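You operate a simulated robot arm through the tools that you are given. There is no shell and no other tool.

You are at the controls of a simulated robot arm. One attempt, no reset.

JOB
Swap the empty tape cartridge for the blue one and band the short carton's first end.
Fine: the empty one goes in the black tray; slide the carton up to the red bolt, which stays in; leave the other cartons.

Only the result counts: the job must be done as asked and must still hold three seconds after the hand-in. Knocking over, shifting, dropping, spilling or breaking anything else fails it.

ROBOT AND FRAMES
A 7-joint arm with a two-finger parallel gripper, fixed in place. Base frame: the origin is on the floor under the middle of its stand, x ahead of it, y to its left, z up; the work surface is at about z = 0.78. Lengths are in m, angles in degrees, forces in N, time in s.
With the tool pointing down near the work surface it reaches from about 0.44 to 0.92 m from the base axis. Its first joint turns from -115.0 to 115.0 degrees. Payload 3.91 kg.
The tool frame sits at the grasp point between the pads (the TCP): z along the fingers, y along the line on which they close. The tips reach 0.03 m beyond it. Largest opening 0.11 m; finger width 0.02, thickness 0.01; the body of the gripper, 0.048 by 0.112 m, starts 0.055 m behind the TCP.
Orientation is told as [roll, pitch, yaw] about the base's x, y, z axes, in that order, counted from this pose: with the fingers straight down and closing along the base's y, the tool's x points along the base's -x, its y along +y and its z along -z.

CONTROLS
- The arm moves only by the tool apply_moves. Its argument "commands" is a list of rows, each a list of 7 numbers: the gripper command, from -1 (fully open) to 1 (shut), values between in proportion, then the shift along the tool's x, y, z in m, then the turn, a rotation vector about the tool's x, y, z in degrees. In form: [[claw, dx, dy, dz, wx, wy, wz], ...]. A call has 1 to 20 rows; each row shifts and turns the commanded pose from where the row before left it, along the tool's axes as they then stand. Each row takes 0.2 s and may step no farther than 0.05 m and 8.6 degrees from the row before; otherwise, or with a gripper value out of range, the whole call is refused. A pose out of reach is approached as far as the arm can. The call stops where the force on the tool passes 90 N (or 10 N more than at its start, if that is more) or the arm is blocked; 0.2 s more then pass. Each finger travels about 0.153 m/s and halts on what it meets, pressing with about 45 N; the grip force reading is that of the motor and also rises with nothing between the fingers. The clock runs only during rows and for 0.2 s after the last one: add rows that do not move to give the fingers time. It gives the time, the measured TCP pose, the force on the tool (base axes), the opening and the grip force at its end, in the units of the frame above (readings bear some noise), with the torque about the TCP (base axes, N m) and any sound that the robot's microphone picked up, and new pictures: "show" is both (left out), scene, wrist or none.
- Cameras (640 x 400 px; columns grow to the right, rows downward): "scene" is fixed at [0.3939, -0.6445, 1.3519]; the picture's right is [0.90, -0.43, 0.00], its down [-0.22, -0.46, -0.86] and it looks along [0.37, 0.78, -0.51] (base axes); focal length 282 px, centre (320, 200). "wrist" rides on the gripper at [0.072, 0.017, -0.103] in the tool frame; the picture's right is [-0.23, 0.97, 0.00], its down [-0.76, -0.18, -0.62] and it looks along [-0.61, -0.14, 0.78] (tool axes); focal length 222 px, centre (320, 200). There is no depth. A picture from a camera that has moved, and an enlarged one, comes with that camera's place and axes in the base frame and with its lens. The place of the scene camera against the robot may be out by one fixed shift of up to 0.012 m in any direction.
- move_column(by): slides the trunk up (or, below 0, down) by that many m; the arm rides with it, the base frame stays. It gives what a move gives, with no picture.
- zoom(camera, box): a new picture of the part [left, top, right, bottom] of that camera's present view, enlarged. It takes no simulated time.
- hand_in(): hands the job in; it is judged then, once.

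Nothing tells you positions but the pictures and the camera data. Unless the task says otherwise, let go and move clear before handing in.

The tools are called after "Call:" as a command line: name --pt "numbers of a row" for each row, then --argument value for the rest, lists and objects as JSON in quotes. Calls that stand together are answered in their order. apply_moves: Moves the arm, as the interface text tells. Its arguments: {"type":"object","properties":{"commands":{"type":"array"},"show":{"type":"string","enum":["both","scene","wrist","none"]}},"required":["commands"]} The other tools are called the same way: move_column (by) moves the trunk up or down; zoom (camera, box) takes an enlarged picture of a part of a camera's view; hand_in () hands the job in.

At the start:

```text
time_s: 0.0
ee_pos: [0.5257, -0.0884, 1.2234]
ee_rot: [0.0, 0.0, 0.0]
contact_force: [0.4, 0.0, -0.4]
ft_torque: [0.01, -0.01, 0.0]
grip_width: 0.1097
gripper_force: 0.0
trunk travel left (down, up): [-0.75, 0.24]
```

scene: 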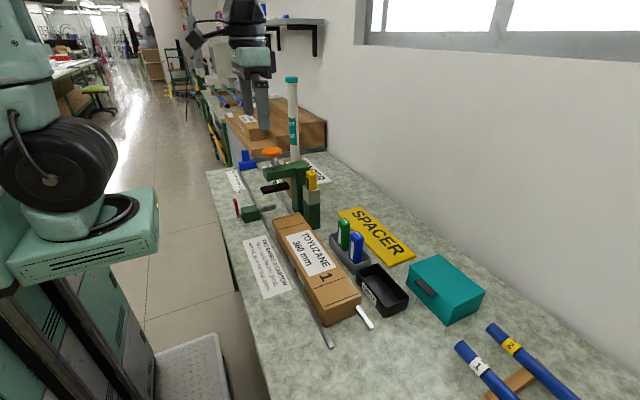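
wrist: 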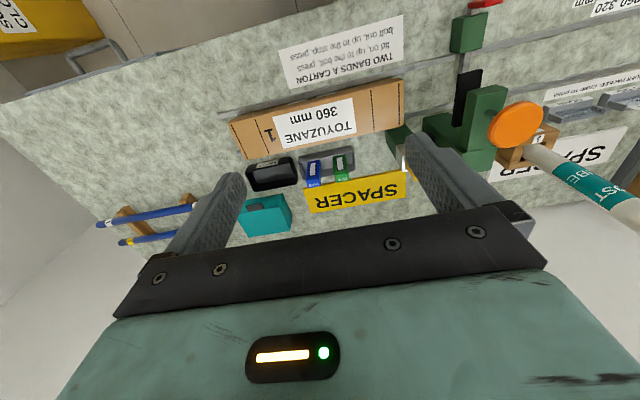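

I see a bench with a banding machine (green, orange knob), a carton labelled TOYUZANE 360 mm, cartridges in a holder, a black tray, and other items. I'll zoom in to read the signs and locate things before moving.

Call:
zoom --camera "scene" --box '[200, 60, 360, 160]'

Call:
zoom --camera "scene" --box '[210, 130, 350, 230]'

Call:
zoom --camera "scene" --box '[230, 210, 430, 335]'

Call:
zoom --camera "scene" --box '[380, 240, 620, 390]'

Call:
zoom --camera "wrist" --box '[380, 0, 640, 162]'

Call:
zoom --camera "wrist" --box '[200, 20, 440, 220]'

```text
4.00 times, centred on (280, 110) of scene
camera zoom: at [0.3939, -0.6445, 1.3519], right [0.9, -0.43, 0.0], down [-0.22, -0.46, -0.86], along [0.37, 0.78, -0.51], focal length 1126 px, centre (480, 560)
```

zoom: 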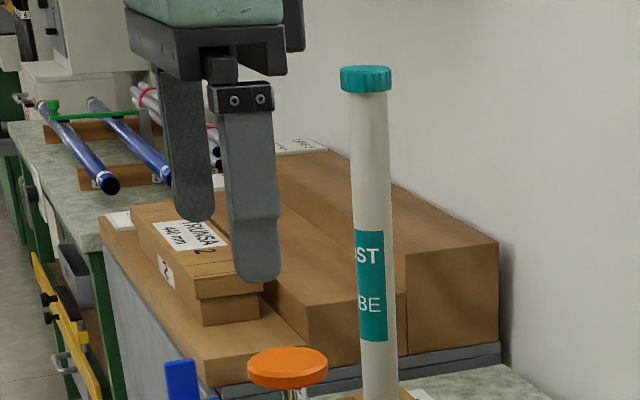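

```text
4.00 times, centred on (280, 180) of scene
camera zoom: at [0.3939, -0.6445, 1.3519], right [0.9, -0.43, 0.0], down [-0.22, -0.46, -0.86], along [0.37, 0.78, -0.51], focal length 1126 px, centre (480, 280)
```

zoom: 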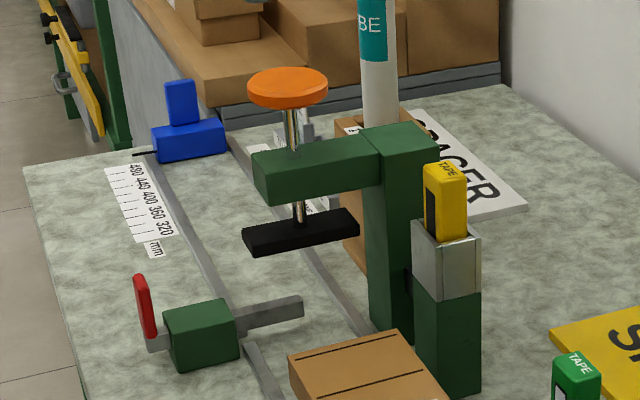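

```text
3.20 times, centred on (330, 272) of scene
camera zoom: at [0.3939, -0.6445, 1.3519], right [0.9, -0.43, 0.0], down [-0.22, -0.46, -0.86], along [0.37, 0.78, -0.51], focal length 901 px, centre (288, -32)
```

zoom: 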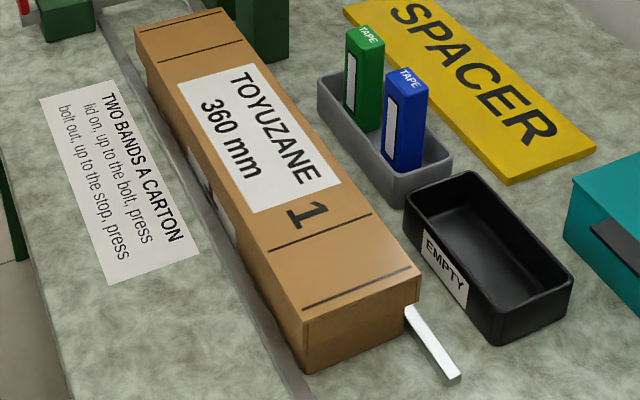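

```text
2.67 times, centred on (500, 315) of scene
camera zoom: at [0.3939, -0.6445, 1.3519], right [0.9, -0.43, 0.0], down [-0.22, -0.46, -0.86], along [0.37, 0.78, -0.51], focal length 751 px, centre (-160, -107)
```

zoom: 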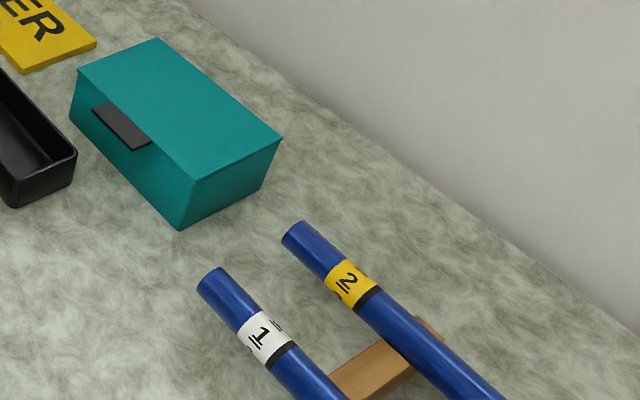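

```text
2.46 times, centred on (510, 81) of wrist
camera zoom: at [0.456, -0.0718, 1.327], right [0.23, 0.97, 0.0], down [0.76, -0.18, 0.62], along [0.61, -0.14, -0.78], focal length 547 px, centre (-148, 493)
```

zoom: 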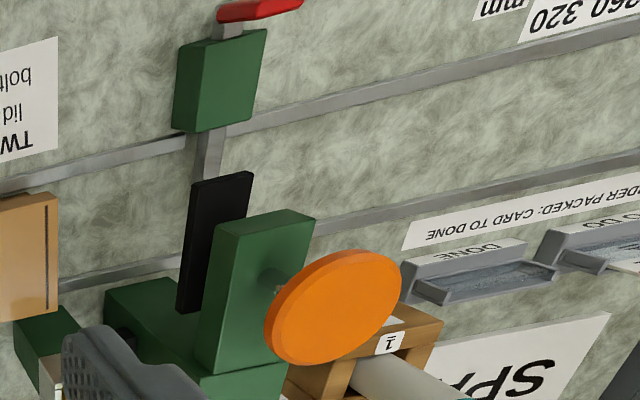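

```text
2.00 times, centred on (320, 120) of wrist
camera zoom: at [0.456, -0.0718, 1.327], right [0.23, 0.97, 0.0], down [0.76, -0.18, 0.62], along [0.61, -0.14, -0.78], focal length 444 px, centre (320, 360)
```

zoom: 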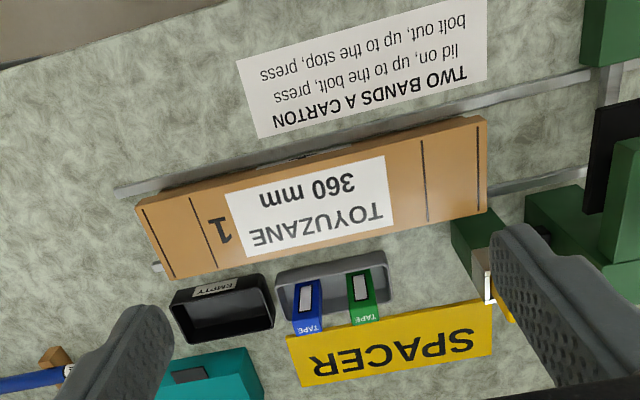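

The short carton (1, 360 mm) lies between two rails along y. Its far end is about 0.13 m before the red-handled bolt, and the press with the orange knob stands around (0.615, 0.16). The yellow cartridge, which has a dark window and so looks empty, sits in the socket by the press. I'll shift the arm in +y for a clear wrist view of it.

Call:
apply_moves --pt "-1 0.005 0.04 0 0 0 0" --pt "-1 0.005 0.04 0 0 0 0" --pt "-1 0.005 0.04 0 0 0 0" --pt "-1 0.005 0.04 0 0 0 0" --pt "-1 0.005 0.04 0 0 0 0" --pt "-1 0.005 0.03 0 0 0 0" --pt "-1 0 0 0 0 0 0"

```text
time_s: 1.6
ee_pos: [0.4959, 0.142, 1.2207]
ee_rot: [0.0, 0.0, 0.1]
contact_force: [-0.6, -1.0, -0.4]
ft_torque: [0.0, 0.01, -0.05]
grip_width: 0.1098
gripper_force: 0.1
trunk travel left (down, up): [-0.75, 0.24]
camera wrist: at [0.4244, 0.158, 1.3254], right [0.23, 0.97, 0.0], down [0.76, -0.18, 0.62], along [0.61, -0.14, -0.78], focal length 222 px, centre (320, 200)
```

scene: 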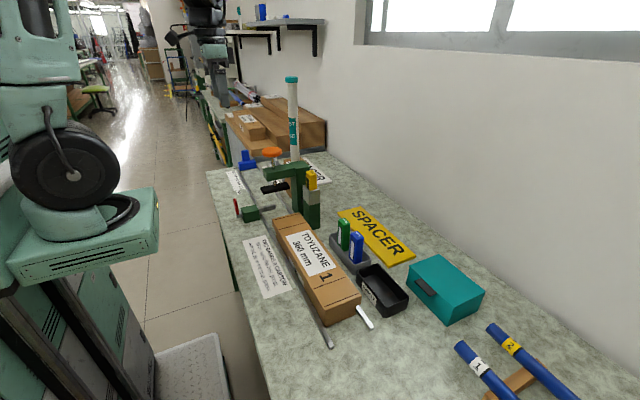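
wrist: 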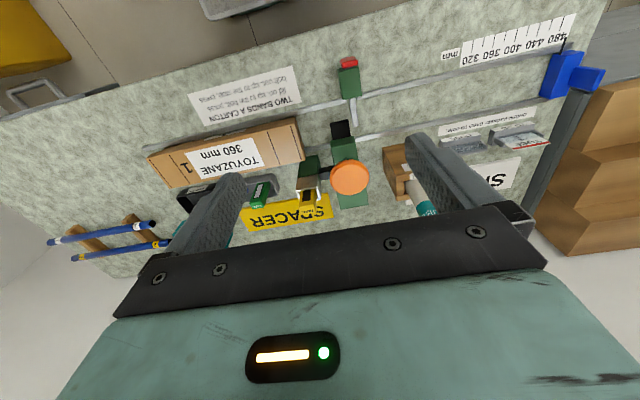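

Call:
zoom --camera "wrist" --box '[280, 125, 400, 200]'

Call:
zoom --camera "wrist" --box '[300, 40, 396, 100]'

Call:
zoom --camera "wrist" --box '[400, 90, 592, 210]'

Call:
zoom --camera "scene" --box '[280, 150, 344, 190]'

Call:
zoom --camera "scene" --box '[230, 140, 326, 200]'

Call:
zoom --camera "scene" --box '[320, 205, 416, 265]'

```text
5.33 times, centred on (340, 162) of wrist
camera zoom: at [0.4244, 0.158, 1.3254], right [0.23, 0.97, 0.0], down [0.76, -0.18, 0.62], along [0.61, -0.14, -0.78], focal length 1185 px, centre (213, 400)
```

zoom: 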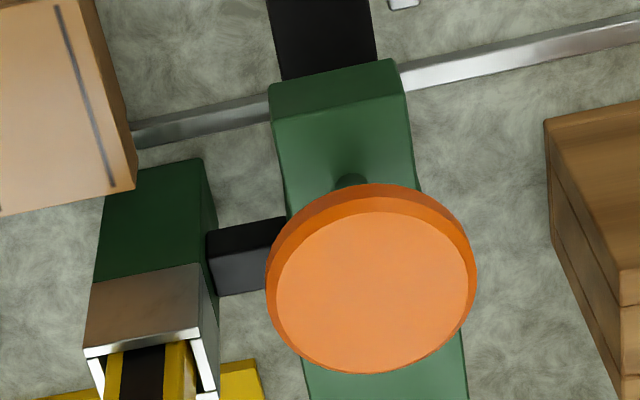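

```text
6.67 times, centred on (348, 70) of wrist
camera zoom: at [0.4244, 0.158, 1.3254], right [0.23, 0.97, 0.0], down [0.76, -0.18, 0.62], along [0.61, -0.14, -0.78], focal length 1481 px, centre (133, 1067)
```

zoom: 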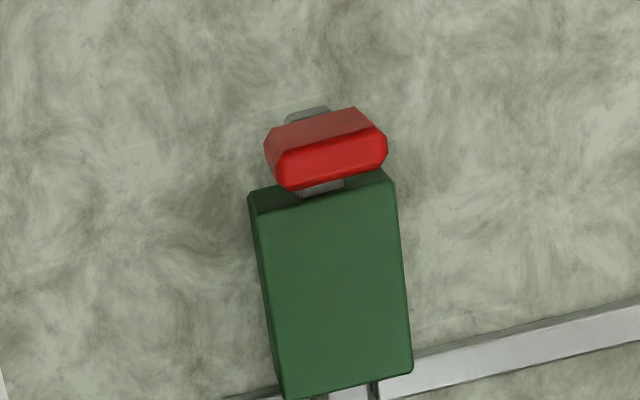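

```text
3.33 times, centred on (496, 150) of wrist
camera zoom: at [0.4244, 0.158, 1.3254], right [0.23, 0.97, 0.0], down [0.76, -0.18, 0.62], along [0.61, -0.14, -0.78], focal length 740 px, centre (-267, 367)
```

zoom: 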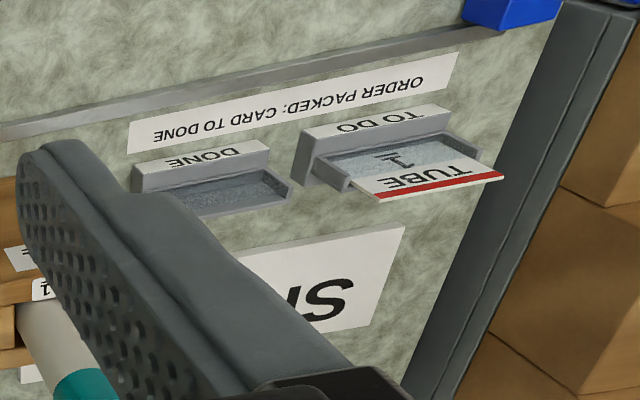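

```text
10.00 times, centred on (312, 170) of scene
camera zoom: at [0.3939, -0.6445, 1.3519], right [0.9, -0.43, 0.0], down [-0.22, -0.46, -0.86], along [0.37, 0.78, -0.51], focal length 2816 px, centre (400, 500)
```

zoom: 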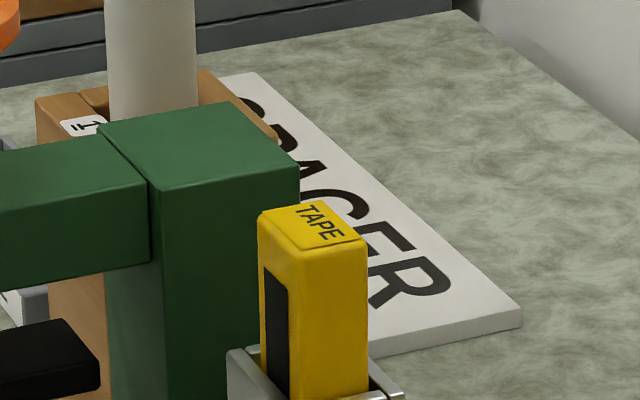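

```text
6.67 times, centred on (278, 170) of scene
camera zoom: at [0.3939, -0.6445, 1.3519], right [0.9, -0.43, 0.0], down [-0.22, -0.46, -0.86], along [0.37, 0.78, -0.51], focal length 1877 px, centre (600, 400)
```

zoom: 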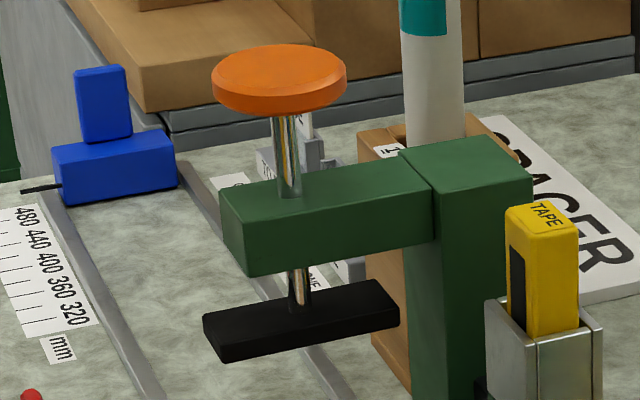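

```text
6.67 times, centred on (368, 235) of scene
camera zoom: at [0.3939, -0.6445, 1.3519], right [0.9, -0.43, 0.0], down [-0.22, -0.46, -0.86], along [0.37, 0.78, -0.51], focal length 1877 px, centre (0, -33)
```

zoom: 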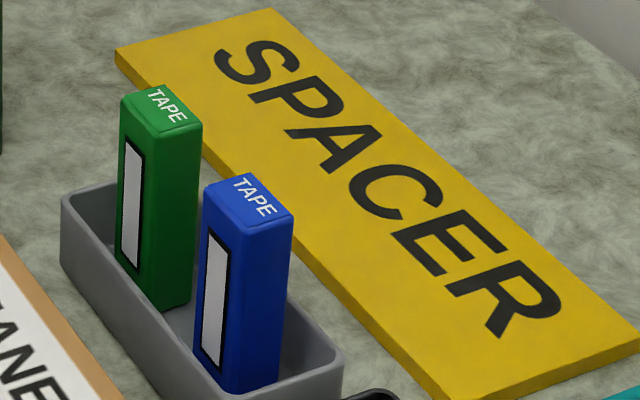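

The yellow (empty) cartridge stands in the socket around (0.706, 0.07) with its top near z 0.985. The blue one stands in the grey holder around (0.738, -0.153), and both have their windows facing the robot. I'll turn the gripper by 90° so it closes along x, which leaves room beside the press and the green cartridge.

Call:
apply_moves --pt "-1 0 0 0 0 0 -8.2" --pt "-1 0 0 0 0 0 -8.2" --pt "-1 0 0 0 0 0 -8.2" --pt "-1 0 0 0 0 0 -8.2" --pt "-1 0 0 0 0 0 -8.2" --pt "-1 0 0 0 0 0 -8.2" --pt "-1 0 0 0 0 0 -8.2" --pt "-1 0 0 0 0 0 -8.2" --pt "-1 0 0 0 0 0 -8.2" --pt "-1 0 0 0 0 0 -8.2" --pt "-1 0 0 0 0 0 -8.0" --pt "-1 0 0 0 0 0 0"

```text
time_s: 4.2
ee_pos: [0.4972, 0.1427, 1.223]
ee_rot: [0.0, 0.0, 90.0]
contact_force: [0.0, -0.5, 0.6]
ft_torque: [0.01, 0.01, -0.04]
grip_width: 0.1099
gripper_force: 0.1
trunk travel left (down, up): [-0.75, 0.24]
camera wrist: at [0.4819, 0.069, 1.3268], right [-0.97, 0.23, 0.0], down [0.18, 0.76, 0.62], along [0.14, 0.61, -0.78], focal length 222 px, centre (320, 200)
```

scene: 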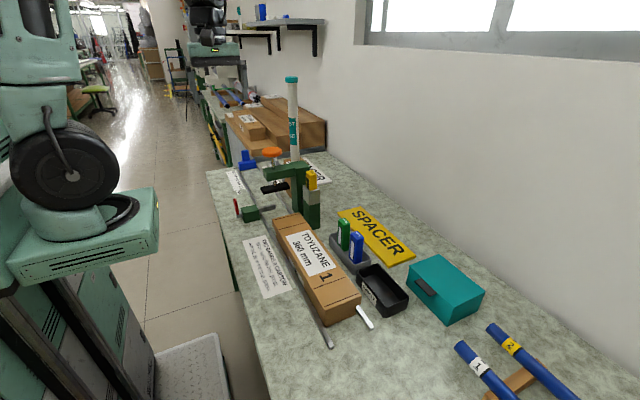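
wrist: 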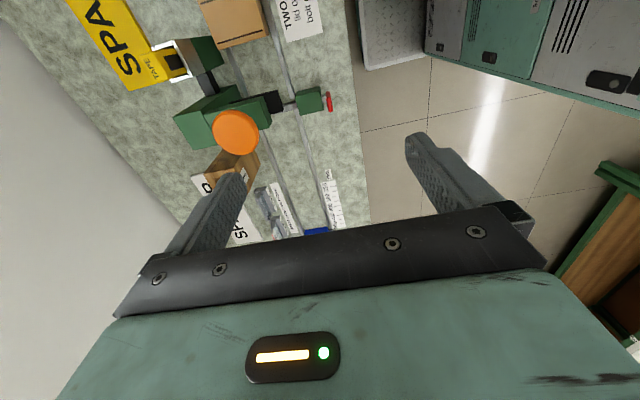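

The turn went fine, and the wrist view now shows the socket from the -y side. I'll enlarge it to pin down the cartridge's position.

Call:
zoom --camera "wrist" --box '[120, 20, 280, 120]'

Call:
zoom --camera "wrist" --box '[140, 30, 220, 80]'

```text
4.00 times, centred on (200, 70) of wrist
camera zoom: at [0.4819, 0.069, 1.3268], right [-0.97, 0.23, 0.0], down [0.18, 0.76, 0.62], along [0.14, 0.61, -0.78], focal length 888 px, centre (800, 720)
```

zoom: 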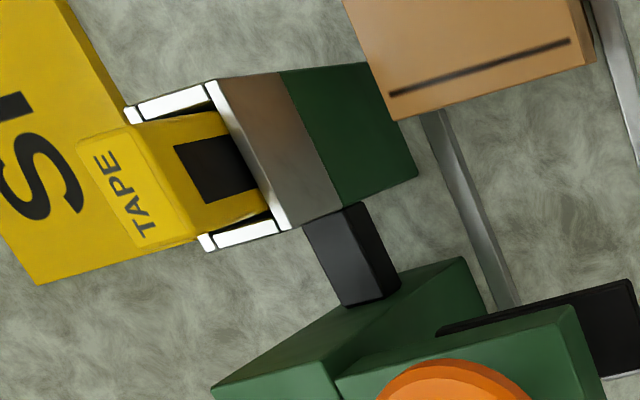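

```text
8.00 times, centred on (180, 55) of wrist
camera zoom: at [0.4819, 0.069, 1.3268], right [-0.97, 0.23, 0.0], down [0.18, 0.76, 0.62], along [0.14, 0.61, -0.78], focal length 1777 px, centre (1440, 1360)
```

zoom: 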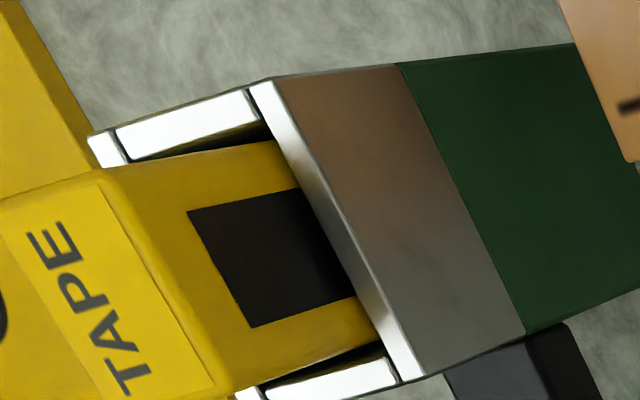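

The socket's top edge comes out at x 0.690–0.724 and y 0.041–0.088, so I put the cartridge centre near (0.708, 0.064). I'll hover above it and check the alignment.

Call:
apply_moves --pt "-1 0.0158 -0.0422 0 0 0 0" --pt "-1 0.0158 -0.0422 0 0 0 0" --pt "-1 0.0158 -0.0422 0 0 0 0" --pt "-1 0.0158 -0.0422 0 0 0 0" --pt "-1 0.0158 -0.0422 0 0 0 0" --pt "-1 0 0 0.04 0 0 0" --pt "-1 0 0 0.04 0 0 0" --pt "-1 0 0 0.04 0 0 0" --pt "-1 0 0 0 0 0 0"

```text
time_s: 6.2
ee_pos: [0.7072, 0.0634, 1.1009]
ee_rot: [0.0, 0.0, 89.9]
contact_force: [0.6, -0.1, -0.2]
ft_torque: [0.03, -0.01, 0.01]
grip_width: 0.1103
gripper_force: 0.2
trunk travel left (down, up): [-0.75, 0.24]
camera wrist: at [0.6913, -0.0099, 1.2061], right [-0.97, 0.23, 0.0], down [0.18, 0.76, 0.62], along [0.14, 0.61, -0.78], focal length 222 px, centre (320, 200)
```

scene: 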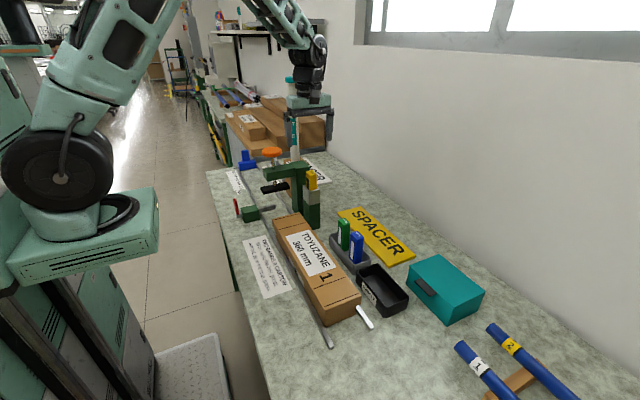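
wrist: 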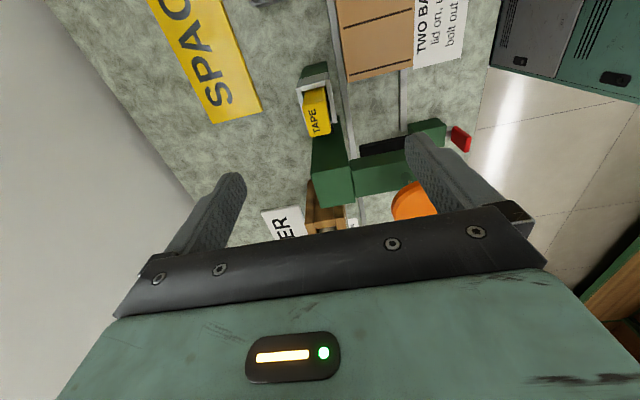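

The gripper hovers above the cartridge. I'll enlarge the wrist view for an exact alignment.

Call:
zoom --camera "wrist" --box '[272, 60, 368, 120]'

Call:
zoom --camera "wrist" --box '[240, 50, 480, 200]'

Call:
zoom --camera "scene" --box '[250, 60, 346, 120]'

```text
6.67 times, centred on (320, 90) of wrist
camera zoom: at [0.6913, -0.0099, 1.2061], right [-0.97, 0.23, 0.0], down [0.18, 0.76, 0.62], along [0.14, 0.61, -0.78], focal length 1481 px, centre (320, 933)
```

zoom: 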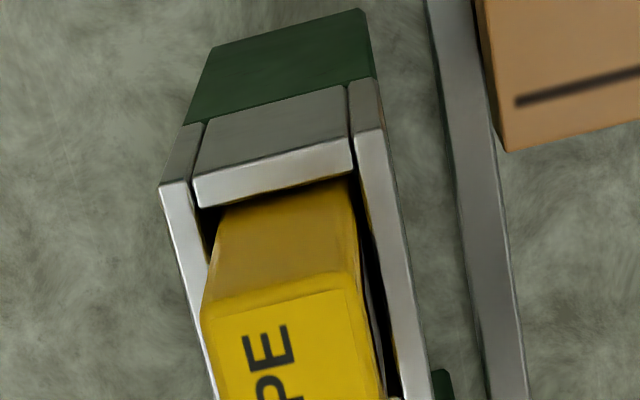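

```text
2.67 times, centred on (360, 125) of wrist
camera zoom: at [0.6913, -0.0099, 1.2061], right [-0.97, 0.23, 0.0], down [0.18, 0.76, 0.62], along [0.14, 0.61, -0.78], focal length 592 px, centre (213, 400)
```

zoom: 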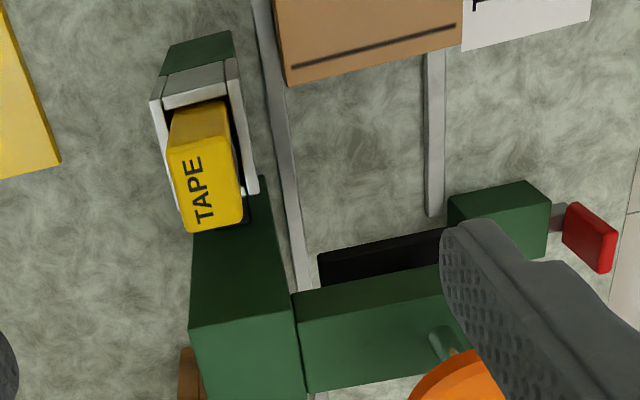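

```text
6.67 times, centred on (298, 90) of scene
camera zoom: at [0.3939, -0.6445, 1.3519], right [0.9, -0.43, 0.0], down [-0.22, -0.46, -0.86], along [0.37, 0.78, -0.51], focal length 1877 px, centre (467, 933)
```

zoom: 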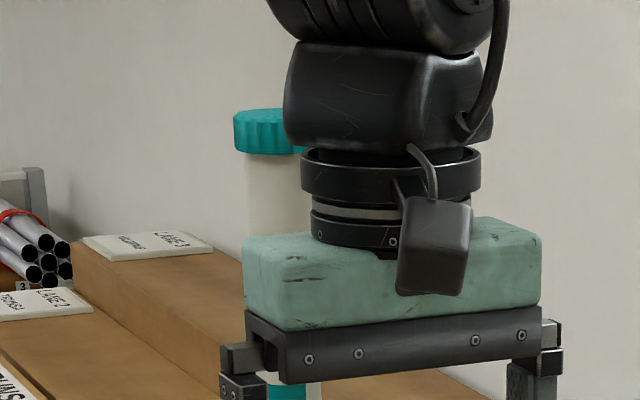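

The cartridge top triangulates to z ≈ 0.9845 and the socket rim to z ≈ 0.935, centred at about x = 0.7105, y = 0.064. I'll trim x by +3 mm, narrow the opening, and go down to TCP z = 0.976, which keeps the fingertips above the rim.

Call:
apply_moves --pt "-0.1 0 -0.003 0.02 0 0 0" --pt "-0.1 0 0 0.035 0 0 0" --pt "-0.1 0 0 0.03 0 0 0" --pt "-0.1 0 0 0.02 0 0 0" --pt "-0.1 0 0 0.02 0 0 0" --pt "-0.1 0 0 0 0 0 0"

```text
time_s: 7.6
ee_pos: [0.7114, 0.0627, 0.9786]
ee_rot: [0.0, 0.0, 90.1]
contact_force: [0.1, 0.0, 0.0]
ft_torque: [-0.03, -0.01, 0.02]
grip_width: 0.0606
gripper_force: 0.1
trunk travel left (down, up): [-0.75, 0.24]
camera wrist: at [0.696, -0.0096, 1.0831], right [-0.97, 0.23, 0.0], down [0.18, 0.76, 0.62], along [0.14, 0.61, -0.78], focal length 222 px, centre (320, 200)
```

scene: 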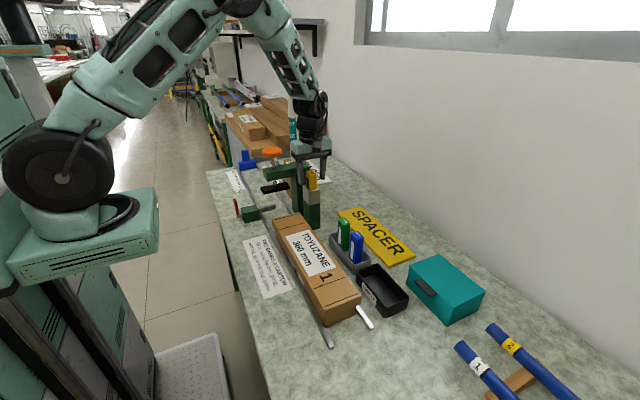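
wrist: 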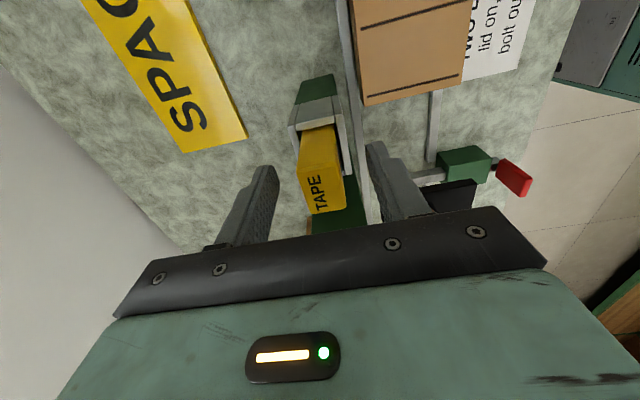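

Call:
zoom --camera "wrist" --box '[240, 70, 432, 230]'

Call:
zoom --camera "scene" --box '[280, 130, 344, 170]'

```text
2.50 times, centred on (336, 150) of wrist
camera zoom: at [0.696, -0.0096, 1.0831], right [-0.97, 0.23, 0.0], down [0.18, 0.76, 0.62], along [0.14, 0.61, -0.78], focal length 555 px, centre (280, 325)
```

zoom: 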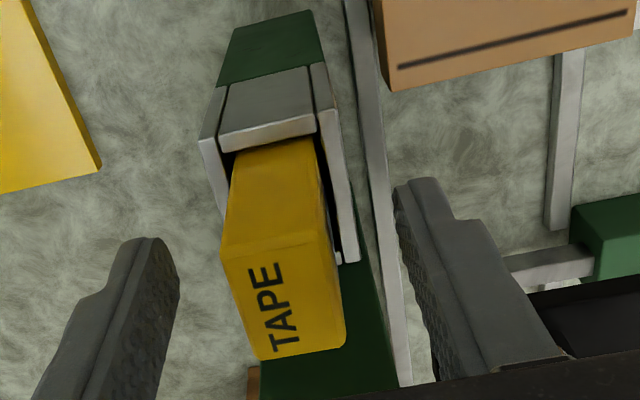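

```text
10.00 times, centred on (312, 150) of scene
camera zoom: at [0.3939, -0.6445, 1.3519], right [0.9, -0.43, 0.0], down [-0.22, -0.46, -0.86], along [0.37, 0.78, -0.51], focal length 2816 px, centre (400, 700)
```

zoom: 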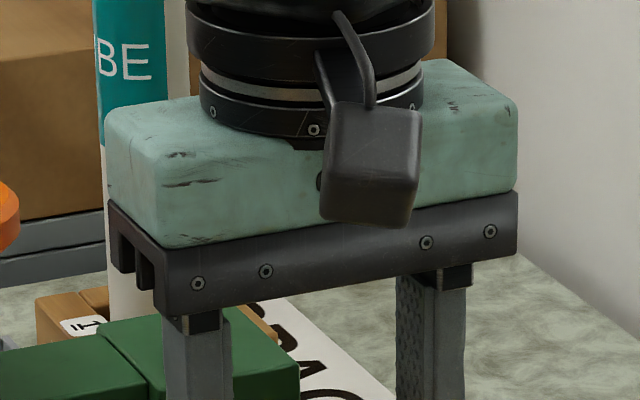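

The fingers straddle the cartridge and are well centred. I'll close on it now.

Call:
apply_moves --pt "0.3 0 0 0.002 0 0 0" --pt "0.6 0 0 0 0 0 0" --pt "1 0 0 0 0 0 0" --pt "1 0 0 0 0 0 0"

```text
time_s: 8.6
ee_pos: [0.7104, 0.0633, 0.9758]
ee_rot: [0.0, 0.0, 90.0]
contact_force: [-0.3, 0.2, 0.1]
ft_torque: [0.03, 0.01, 0.0]
grip_width: 0.0234
gripper_force: 44.7
trunk travel left (down, up): [-0.75, 0.24]
camera wrist: at [0.6961, -0.0096, 1.0804], right [-0.97, 0.23, 0.0], down [0.18, 0.76, 0.62], along [0.14, 0.61, -0.78], focal length 222 px, centre (320, 200)
```

scene: 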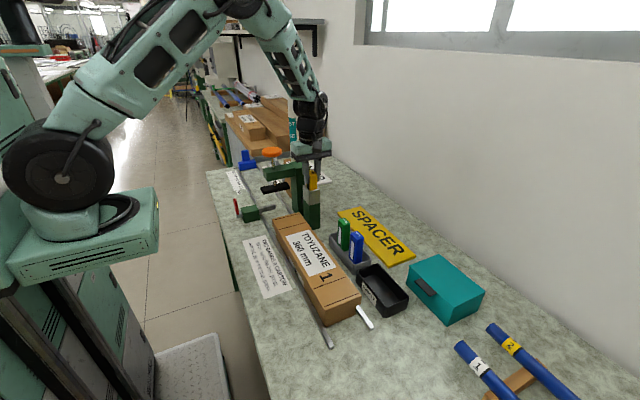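
wrist: 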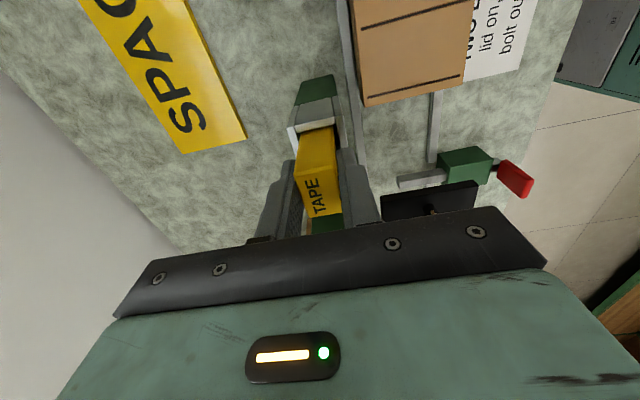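

It is gripped at 23 mm. I'll take a reference close-up of how it sits in the fingers and the socket, to reuse for the blue one.

Call:
zoom --camera "wrist" --box '[256, 100, 384, 230]'

Call:
apply_moves --pt "1 0 0 -0.01 0 0 0" --pt "1 0 0 -0.02 0 0 0" --pt "1 0 0 -0.03 0 0 0" --pt "1 0 0 -0.03 0 0 0" --pt "1 0 0 -0.03 0 0 0" --pt "1 0 0 0 0 0 0"

```text
3.08 times, centred on (320, 165) of wrist
camera zoom: at [0.6961, -0.0096, 1.0804], right [-0.97, 0.23, 0.0], down [0.18, 0.76, 0.62], along [0.14, 0.61, -0.78], focal length 684 px, centre (320, 308)
```

zoom: 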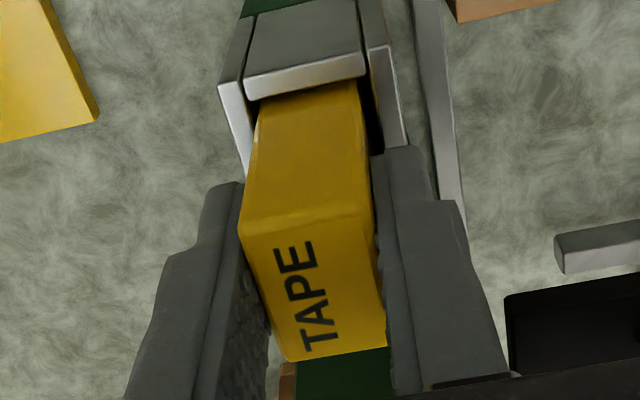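

```text
time_s: 10.0
ee_pos: [0.7102, 0.0622, 1.0967]
ee_rot: [0.0, 0.0, 90.0]
contact_force: [0.1, -0.4, -0.4]
ft_torque: [0.01, -0.01, 0.02]
grip_width: 0.0232
gripper_force: 45.0
trunk travel left (down, up): [-0.75, 0.24]
camera wrist: at [0.6959, -0.0098, 1.2008], right [-0.97, 0.23, 0.0], down [0.18, 0.76, 0.62], along [0.14, 0.61, -0.78], focal length 222 px, centre (320, 200)
```

scene: 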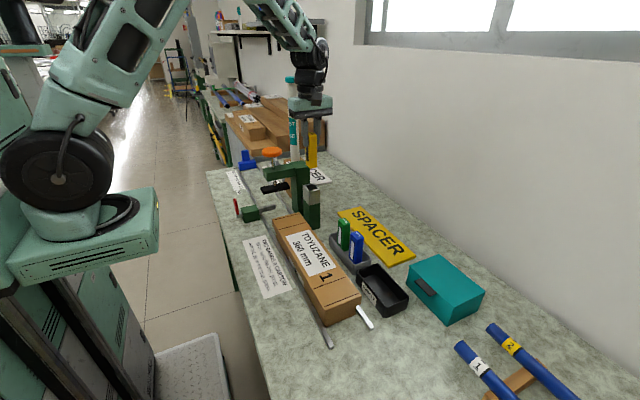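
wrist: 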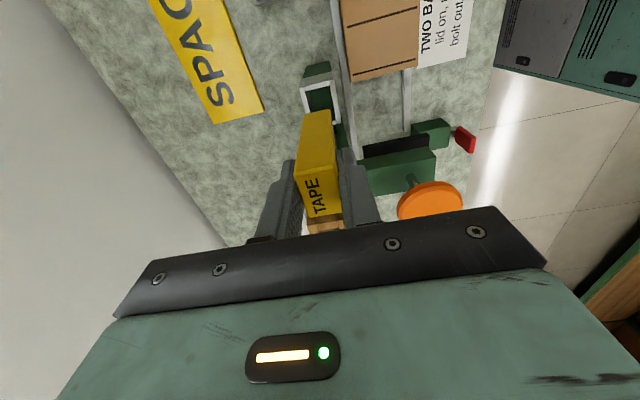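

The yellow cartridge is out and the socket is empty. I'll look at the socket and at the cartridge's full length before carrying it to the tray.

Call:
zoom --camera "wrist" --box '[280, 50, 376, 230]'

Call:
zoom --camera "wrist" --box '[288, 50, 352, 130]'

Call:
zoom --camera "scene" --box '[272, 110, 368, 230]'

```text
2.22 times, centred on (328, 140) of wrist
camera zoom: at [0.6959, -0.0098, 1.2008], right [-0.97, 0.23, 0.0], down [0.18, 0.76, 0.62], along [0.14, 0.61, -0.78], focal length 494 px, centre (302, 333)
```

zoom: 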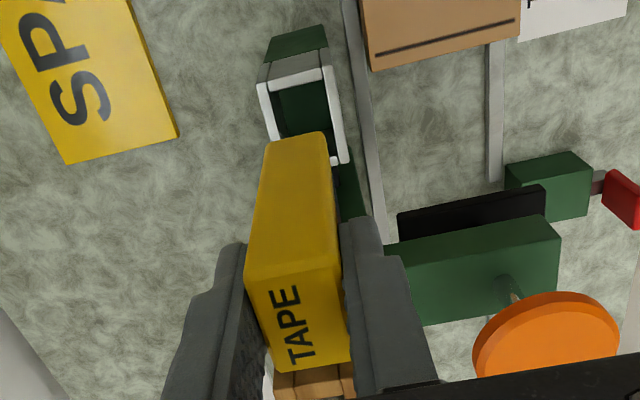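

```text
5.00 times, centred on (320, 90) of wrist
camera zoom: at [0.6959, -0.0098, 1.2008], right [-0.97, 0.23, 0.0], down [0.18, 0.76, 0.62], along [0.14, 0.61, -0.78], focal length 1111 px, centre (320, 750)
```

zoom: 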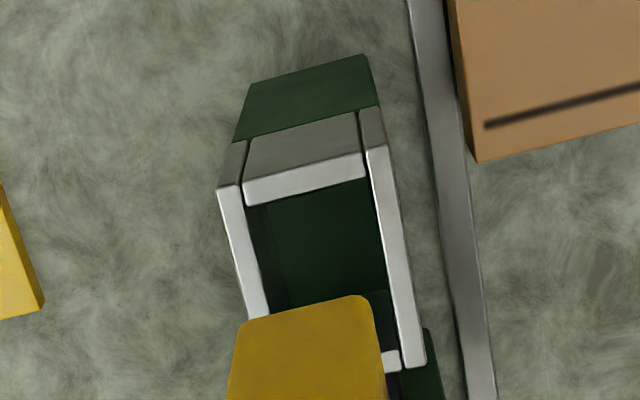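

```text
3.33 times, centred on (320, 170) of scene
camera zoom: at [0.3939, -0.6445, 1.3519], right [0.9, -0.43, 0.0], down [-0.22, -0.46, -0.86], along [0.37, 0.78, -0.51], focal length 939 px, centre (320, 300)
```

zoom: 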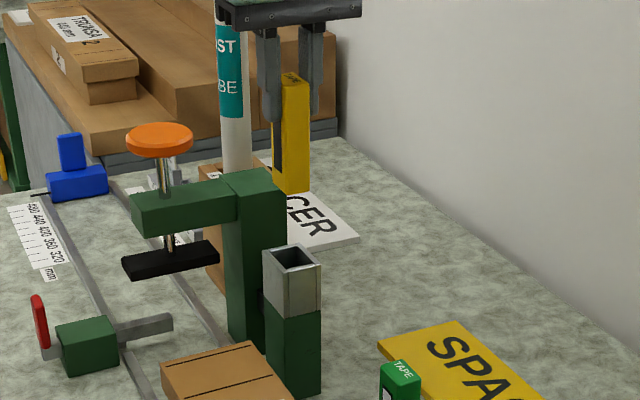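

The cartridge is about 105 mm long. I'll carry it at this height, above everything else there, to over the black tray near (0.743, -0.274).

Call:
apply_moves --pt "1 0.02 -0.002 0 0 0 0" --pt "1 0.04 -0.004 0 0 0 0" --pt "1 0.045 -0.005 0 0 0 0" --pt "1 0.045 -0.005 0 0 0 0" --pt "1 0.045 -0.005 0 0 0 0" --pt "1 0.045 -0.005 0 0 0 0" --pt "1 0.04 -0.004 0 0 0 0" --pt "1 0.036 -0.003 0 0 0 0" --pt "1 0.02 0 0 0 0 0" --pt "1 0 0 0 0 0 0"

```text
time_s: 12.2
ee_pos: [0.7453, -0.2722, 1.096]
ee_rot: [-0.1, 0.0, 90.0]
contact_force: [0.1, -0.1, -0.8]
ft_torque: [0.0, 0.01, -0.02]
grip_width: 0.0231
gripper_force: 44.7
trunk travel left (down, up): [-0.75, 0.24]
camera wrist: at [0.7301, -0.3472, 1.1998], right [-0.97, 0.23, 0.0], down [0.18, 0.76, 0.62], along [0.14, 0.61, -0.78], focal length 222 px, centre (320, 200)
```

scene: 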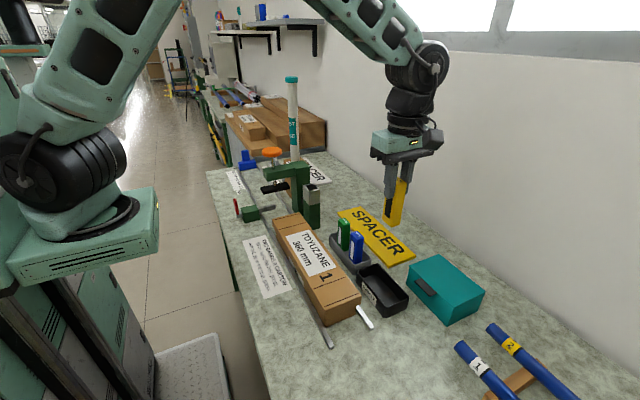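
wrist: 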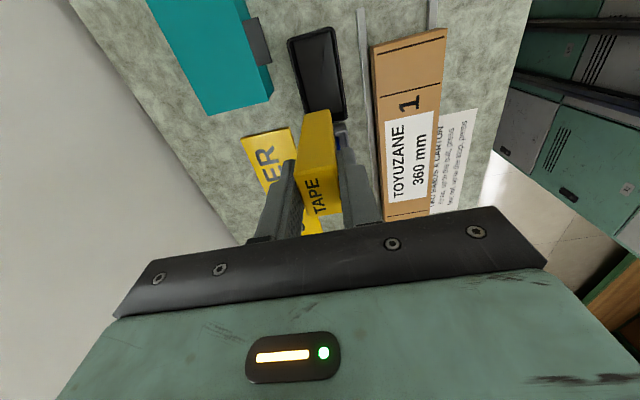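

Call:
zoom --camera "wrist" --box '[240, 10, 400, 210]'

Call:
zoom --camera "scene" --box '[320, 120, 480, 330]'

```text
2.00 times, centred on (320, 110) of wrist
camera zoom: at [0.7301, -0.3472, 1.1998], right [-0.97, 0.23, 0.0], down [0.18, 0.76, 0.62], along [0.14, 0.61, -0.78], focal length 444 px, centre (320, 380)
```

zoom: 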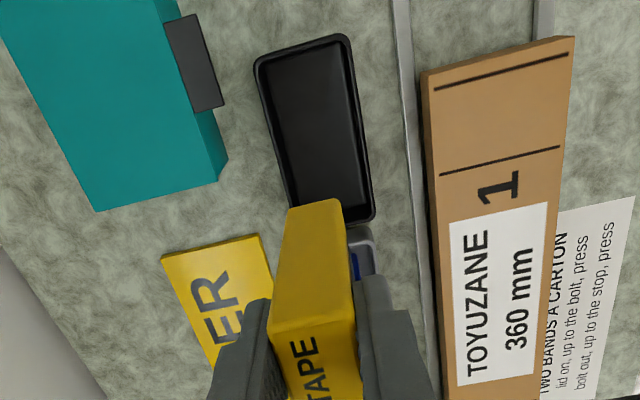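

```text
1.90 times, centred on (400, 225) of scene
camera zoom: at [0.3939, -0.6445, 1.3519], right [0.9, -0.43, 0.0], down [-0.22, -0.46, -0.86], along [0.37, 0.78, -0.51], focal length 536 px, centre (168, 152)
```

zoom: 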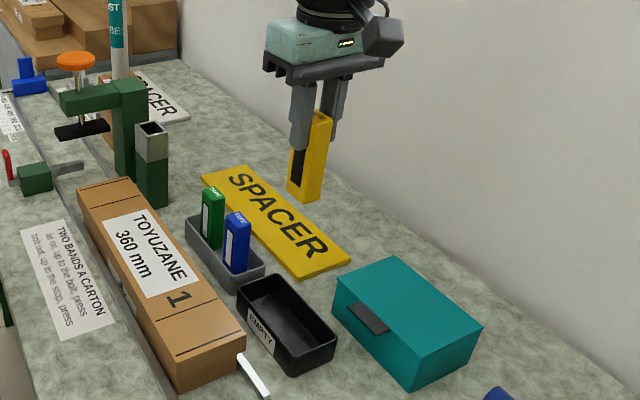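

The tray rim comes out at x 0.714–0.780 and y -0.336 to -0.214, so I'm over its centre. I'll lower the cartridge into it now, slowing near the floor.

Call:
apply_moves --pt "1 0.001 -0.001 0.04 0 0 0" --pt "1 0 0 0.045 0 0 0" --pt "1 0 0 0.045 0 0 0" --pt "1 0 0 0.035 0 0 0" --pt "1 0 0 0.02 0 0 0" --pt "1 0 0 0.01 0 0 0" --pt "1 0 0 0 0 0 0"

```text
time_s: 13.8
ee_pos: [0.7455, -0.2745, 0.9019]
ee_rot: [-0.1, 0.0, 90.0]
contact_force: [0.4, 0.4, -0.7]
ft_torque: [-0.01, 0.0, -0.01]
grip_width: 0.0232
gripper_force: 44.8
trunk travel left (down, up): [-0.75, 0.24]
camera wrist: at [0.7295, -0.3479, 1.005], right [-0.97, 0.23, 0.0], down [0.18, 0.76, 0.62], along [0.14, 0.61, -0.78], focal length 222 px, centre (320, 200)
```

scene: 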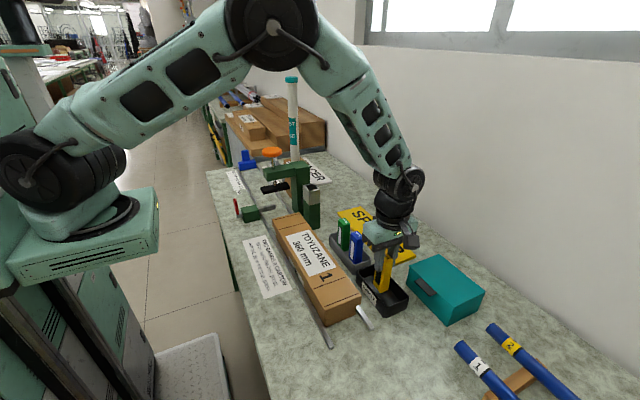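
wrist: 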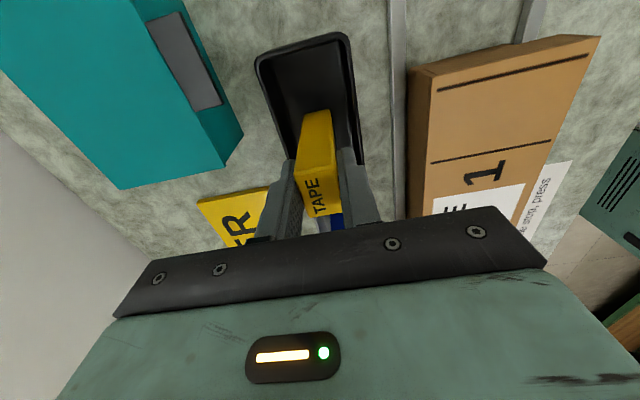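

Call:
zoom --camera "scene" --box '[336, 215, 432, 320]'

Call:
zoom --camera "wrist" --box '[240, 20, 380, 240]'

```text
3.81 times, centred on (384, 268) of scene
camera zoom: at [0.3939, -0.6445, 1.3519], right [0.9, -0.43, 0.0], down [-0.22, -0.46, -0.86], along [0.37, 0.78, -0.51], focal length 1073 px, centre (76, -57)
```

zoom: 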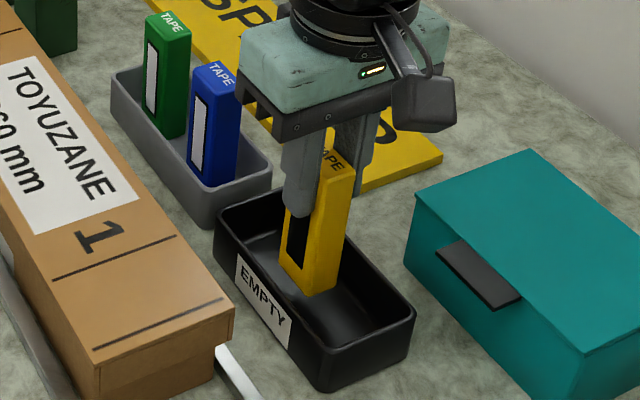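

```text
1.82 times, centred on (310, 130) of wrist
camera zoom: at [0.7295, -0.3479, 1.005], right [-0.97, 0.23, 0.0], down [0.18, 0.76, 0.62], along [0.14, 0.61, -0.78], focal length 404 px, centre (338, 327)
```

zoom: 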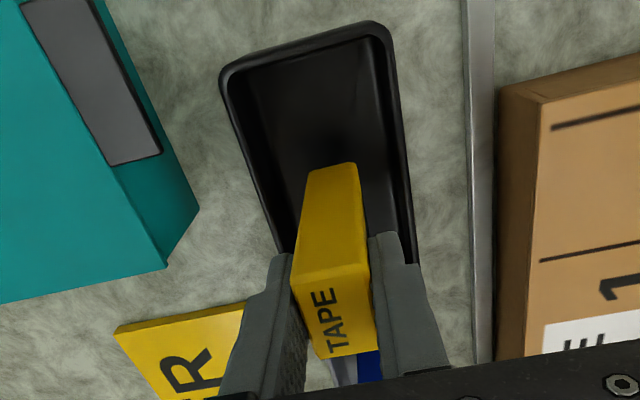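

The cartridge is over the tray floor and clear of the walls. I'll lower it in small steps until it touches.

Call:
apply_moves --pt "1 0 0 0.004 0 0 0" --pt "1 0 0 0.004 0 0 0" --pt "1 0 0 0.003 0 0 0" --pt "1 0 0 0 0 0 0" --show "wrist"

Call:
zoom --camera "scene" --box '[352, 230, 416, 320]'

```text
time_s: 14.8
ee_pos: [0.7442, -0.2744, 0.89]
ee_rot: [0.0, -0.1, 90.0]
contact_force: [-0.7, 0.1, -0.6]
ft_torque: [0.03, 0.01, 0.0]
grip_width: 0.0232
gripper_force: 44.6
trunk travel left (down, up): [-0.75, 0.24]
camera wrist: at [0.7291, -0.3477, 0.9944], right [-0.97, 0.23, 0.0], down [0.18, 0.76, 0.62], along [0.14, 0.61, -0.78], focal length 222 px, centre (320, 200)
```

wrist: 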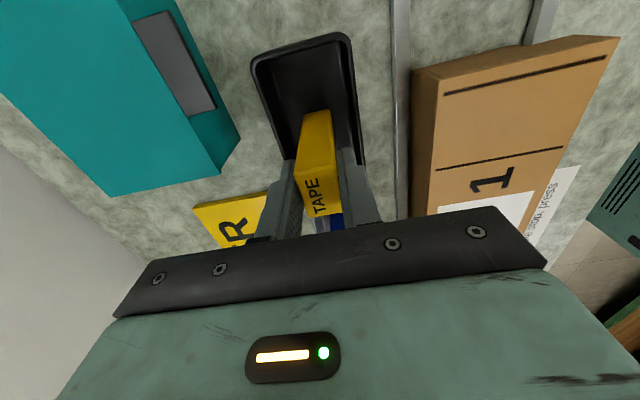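

```text
4.44 times, centred on (384, 275) of scene
camera zoom: at [0.3939, -0.6445, 1.3519], right [0.9, -0.43, 0.0], down [-0.22, -0.46, -0.86], along [0.37, 0.78, -0.51], focal length 1252 px, centre (36, -133)
```

zoom: 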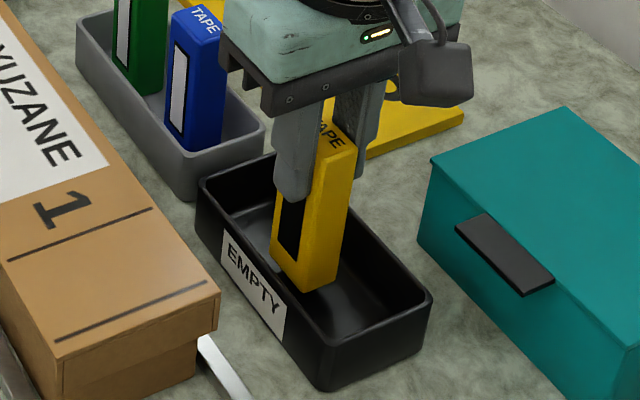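

There's no contact yet, so I'll continue down in 2 mm steps.

Call:
apply_moves --pt "1 0 0 0.002 0 0 0" --pt "1 0 0 0.002 0 0 0" --pt "1 0 0 0 0 0 0" --show "none"

```text
time_s: 15.6
ee_pos: [0.7444, -0.2727, 0.8858]
ee_rot: [0.0, 0.0, 89.9]
contact_force: [-0.8, 0.2, -0.9]
ft_torque: [-0.01, 0.0, -0.02]
grip_width: 0.0232
gripper_force: 44.9
trunk travel left (down, up): [-0.75, 0.24]
```

Still free at z = 0.886, so I'll keep stepping down gently.

Call:
apply_moves --pt "1 0 0 0.002 0 0 0" --pt "1 0 0 0 0 0 0" --show "none"

Call:
apply_moves --pt "1 0 0 0.0015 0 0 0" --pt "1 0 0 0 0 0 0" --show "none"

Call:
zoom --camera "scene" --box '[352, 240, 416, 320]'

```text
time_s: 16.2
ee_pos: [0.7439, -0.2729, 0.8843]
ee_rot: [0.1, 0.0, 89.9]
contact_force: [-0.1, -1.0, -0.7]
ft_torque: [0.01, 0.0, -0.02]
grip_width: 0.0232
gripper_force: 44.9
trunk travel left (down, up): [-0.75, 0.24]
```

```text
time_s: 16.8
ee_pos: [0.7451, -0.2753, 0.8829]
ee_rot: [0.0, 0.0, 90.0]
contact_force: [0.7, 0.0, -0.7]
ft_torque: [0.0, -0.01, -0.01]
grip_width: 0.0233
gripper_force: 44.3
trunk travel left (down, up): [-0.75, 0.24]
```

```text
5.00 times, centred on (384, 280) of scene
camera zoom: at [0.3939, -0.6445, 1.3519], right [0.9, -0.43, 0.0], down [-0.22, -0.46, -0.86], along [0.37, 0.78, -0.51], focal length 1408 px, centre (0, -200)
```

zoom: 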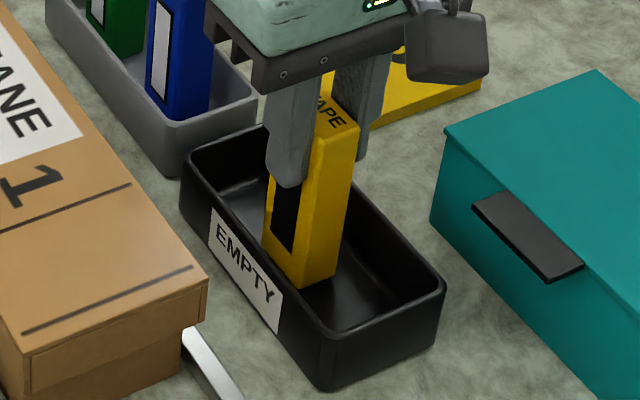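

Nearly down, with no contact force yet. I'll continue in small steps.

Call:
apply_moves --pt "1 0 0 0.002 0 0 0" --pt "1 0 0 0 0 0 0" --show "none"

```text
time_s: 17.4
ee_pos: [0.7449, -0.2748, 0.8804]
ee_rot: [0.1, 0.0, 89.9]
contact_force: [-0.7, -0.4, 0.5]
ft_torque: [-0.01, 0.0, -0.03]
grip_width: 0.0232
gripper_force: 45.1
trunk travel left (down, up): [-0.75, 0.24]
```

Call:
apply_moves --pt "1 0 0 0.002 0 0 0" --pt "1 0 0 0 0 0 0" --show "none"

```text
time_s: 18.0
ee_pos: [0.744, -0.274, 0.8812]
ee_rot: [-0.2, -0.1, 90.0]
contact_force: [-2.7, -0.2, 12.7]
ft_torque: [0.11, 0.2, 0.02]
grip_width: 0.0234
gripper_force: 44.2
trunk travel left (down, up): [-0.75, 0.24]
```

Contact: 12.7 N upward, so the cartridge is standing on the tray floor. I'll ease the pressure, open, and back straight up.

Call:
apply_moves --pt "1 0 0 -0.0015 0 0 0" --pt "0.4 0 0 0 0 0 0" --pt "0.1 0 0 0 0 0 0" --pt "0.0 0 0 0 0 0 0" --pt "0.0 0 0 0 0 0 0"

```text
time_s: 19.2
ee_pos: [0.7437, -0.2747, 0.8797]
ee_rot: [0.1, 0.0, 90.0]
contact_force: [-0.3, 0.6, 0.5]
ft_torque: [-0.01, 0.02, -0.02]
grip_width: 0.0551
gripper_force: 0.0
trunk travel left (down, up): [-0.75, 0.24]
camera wrist: at [0.729, -0.347, 0.9848], right [-0.97, 0.23, 0.0], down [0.18, 0.76, 0.62], along [0.14, 0.61, -0.78], focal length 222 px, centre (320, 200)
```

scene: 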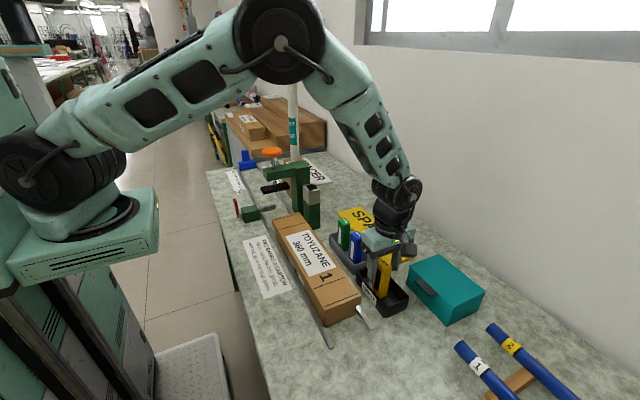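
wrist: 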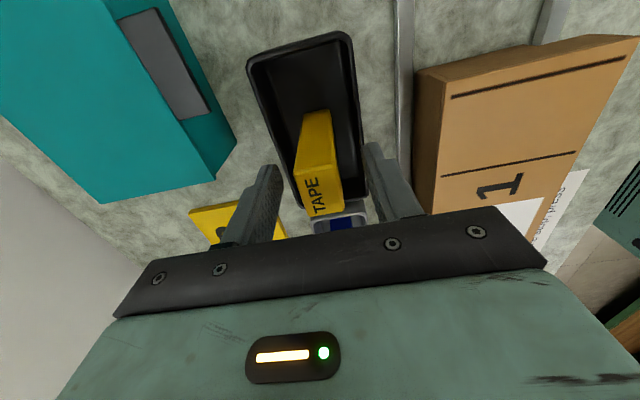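

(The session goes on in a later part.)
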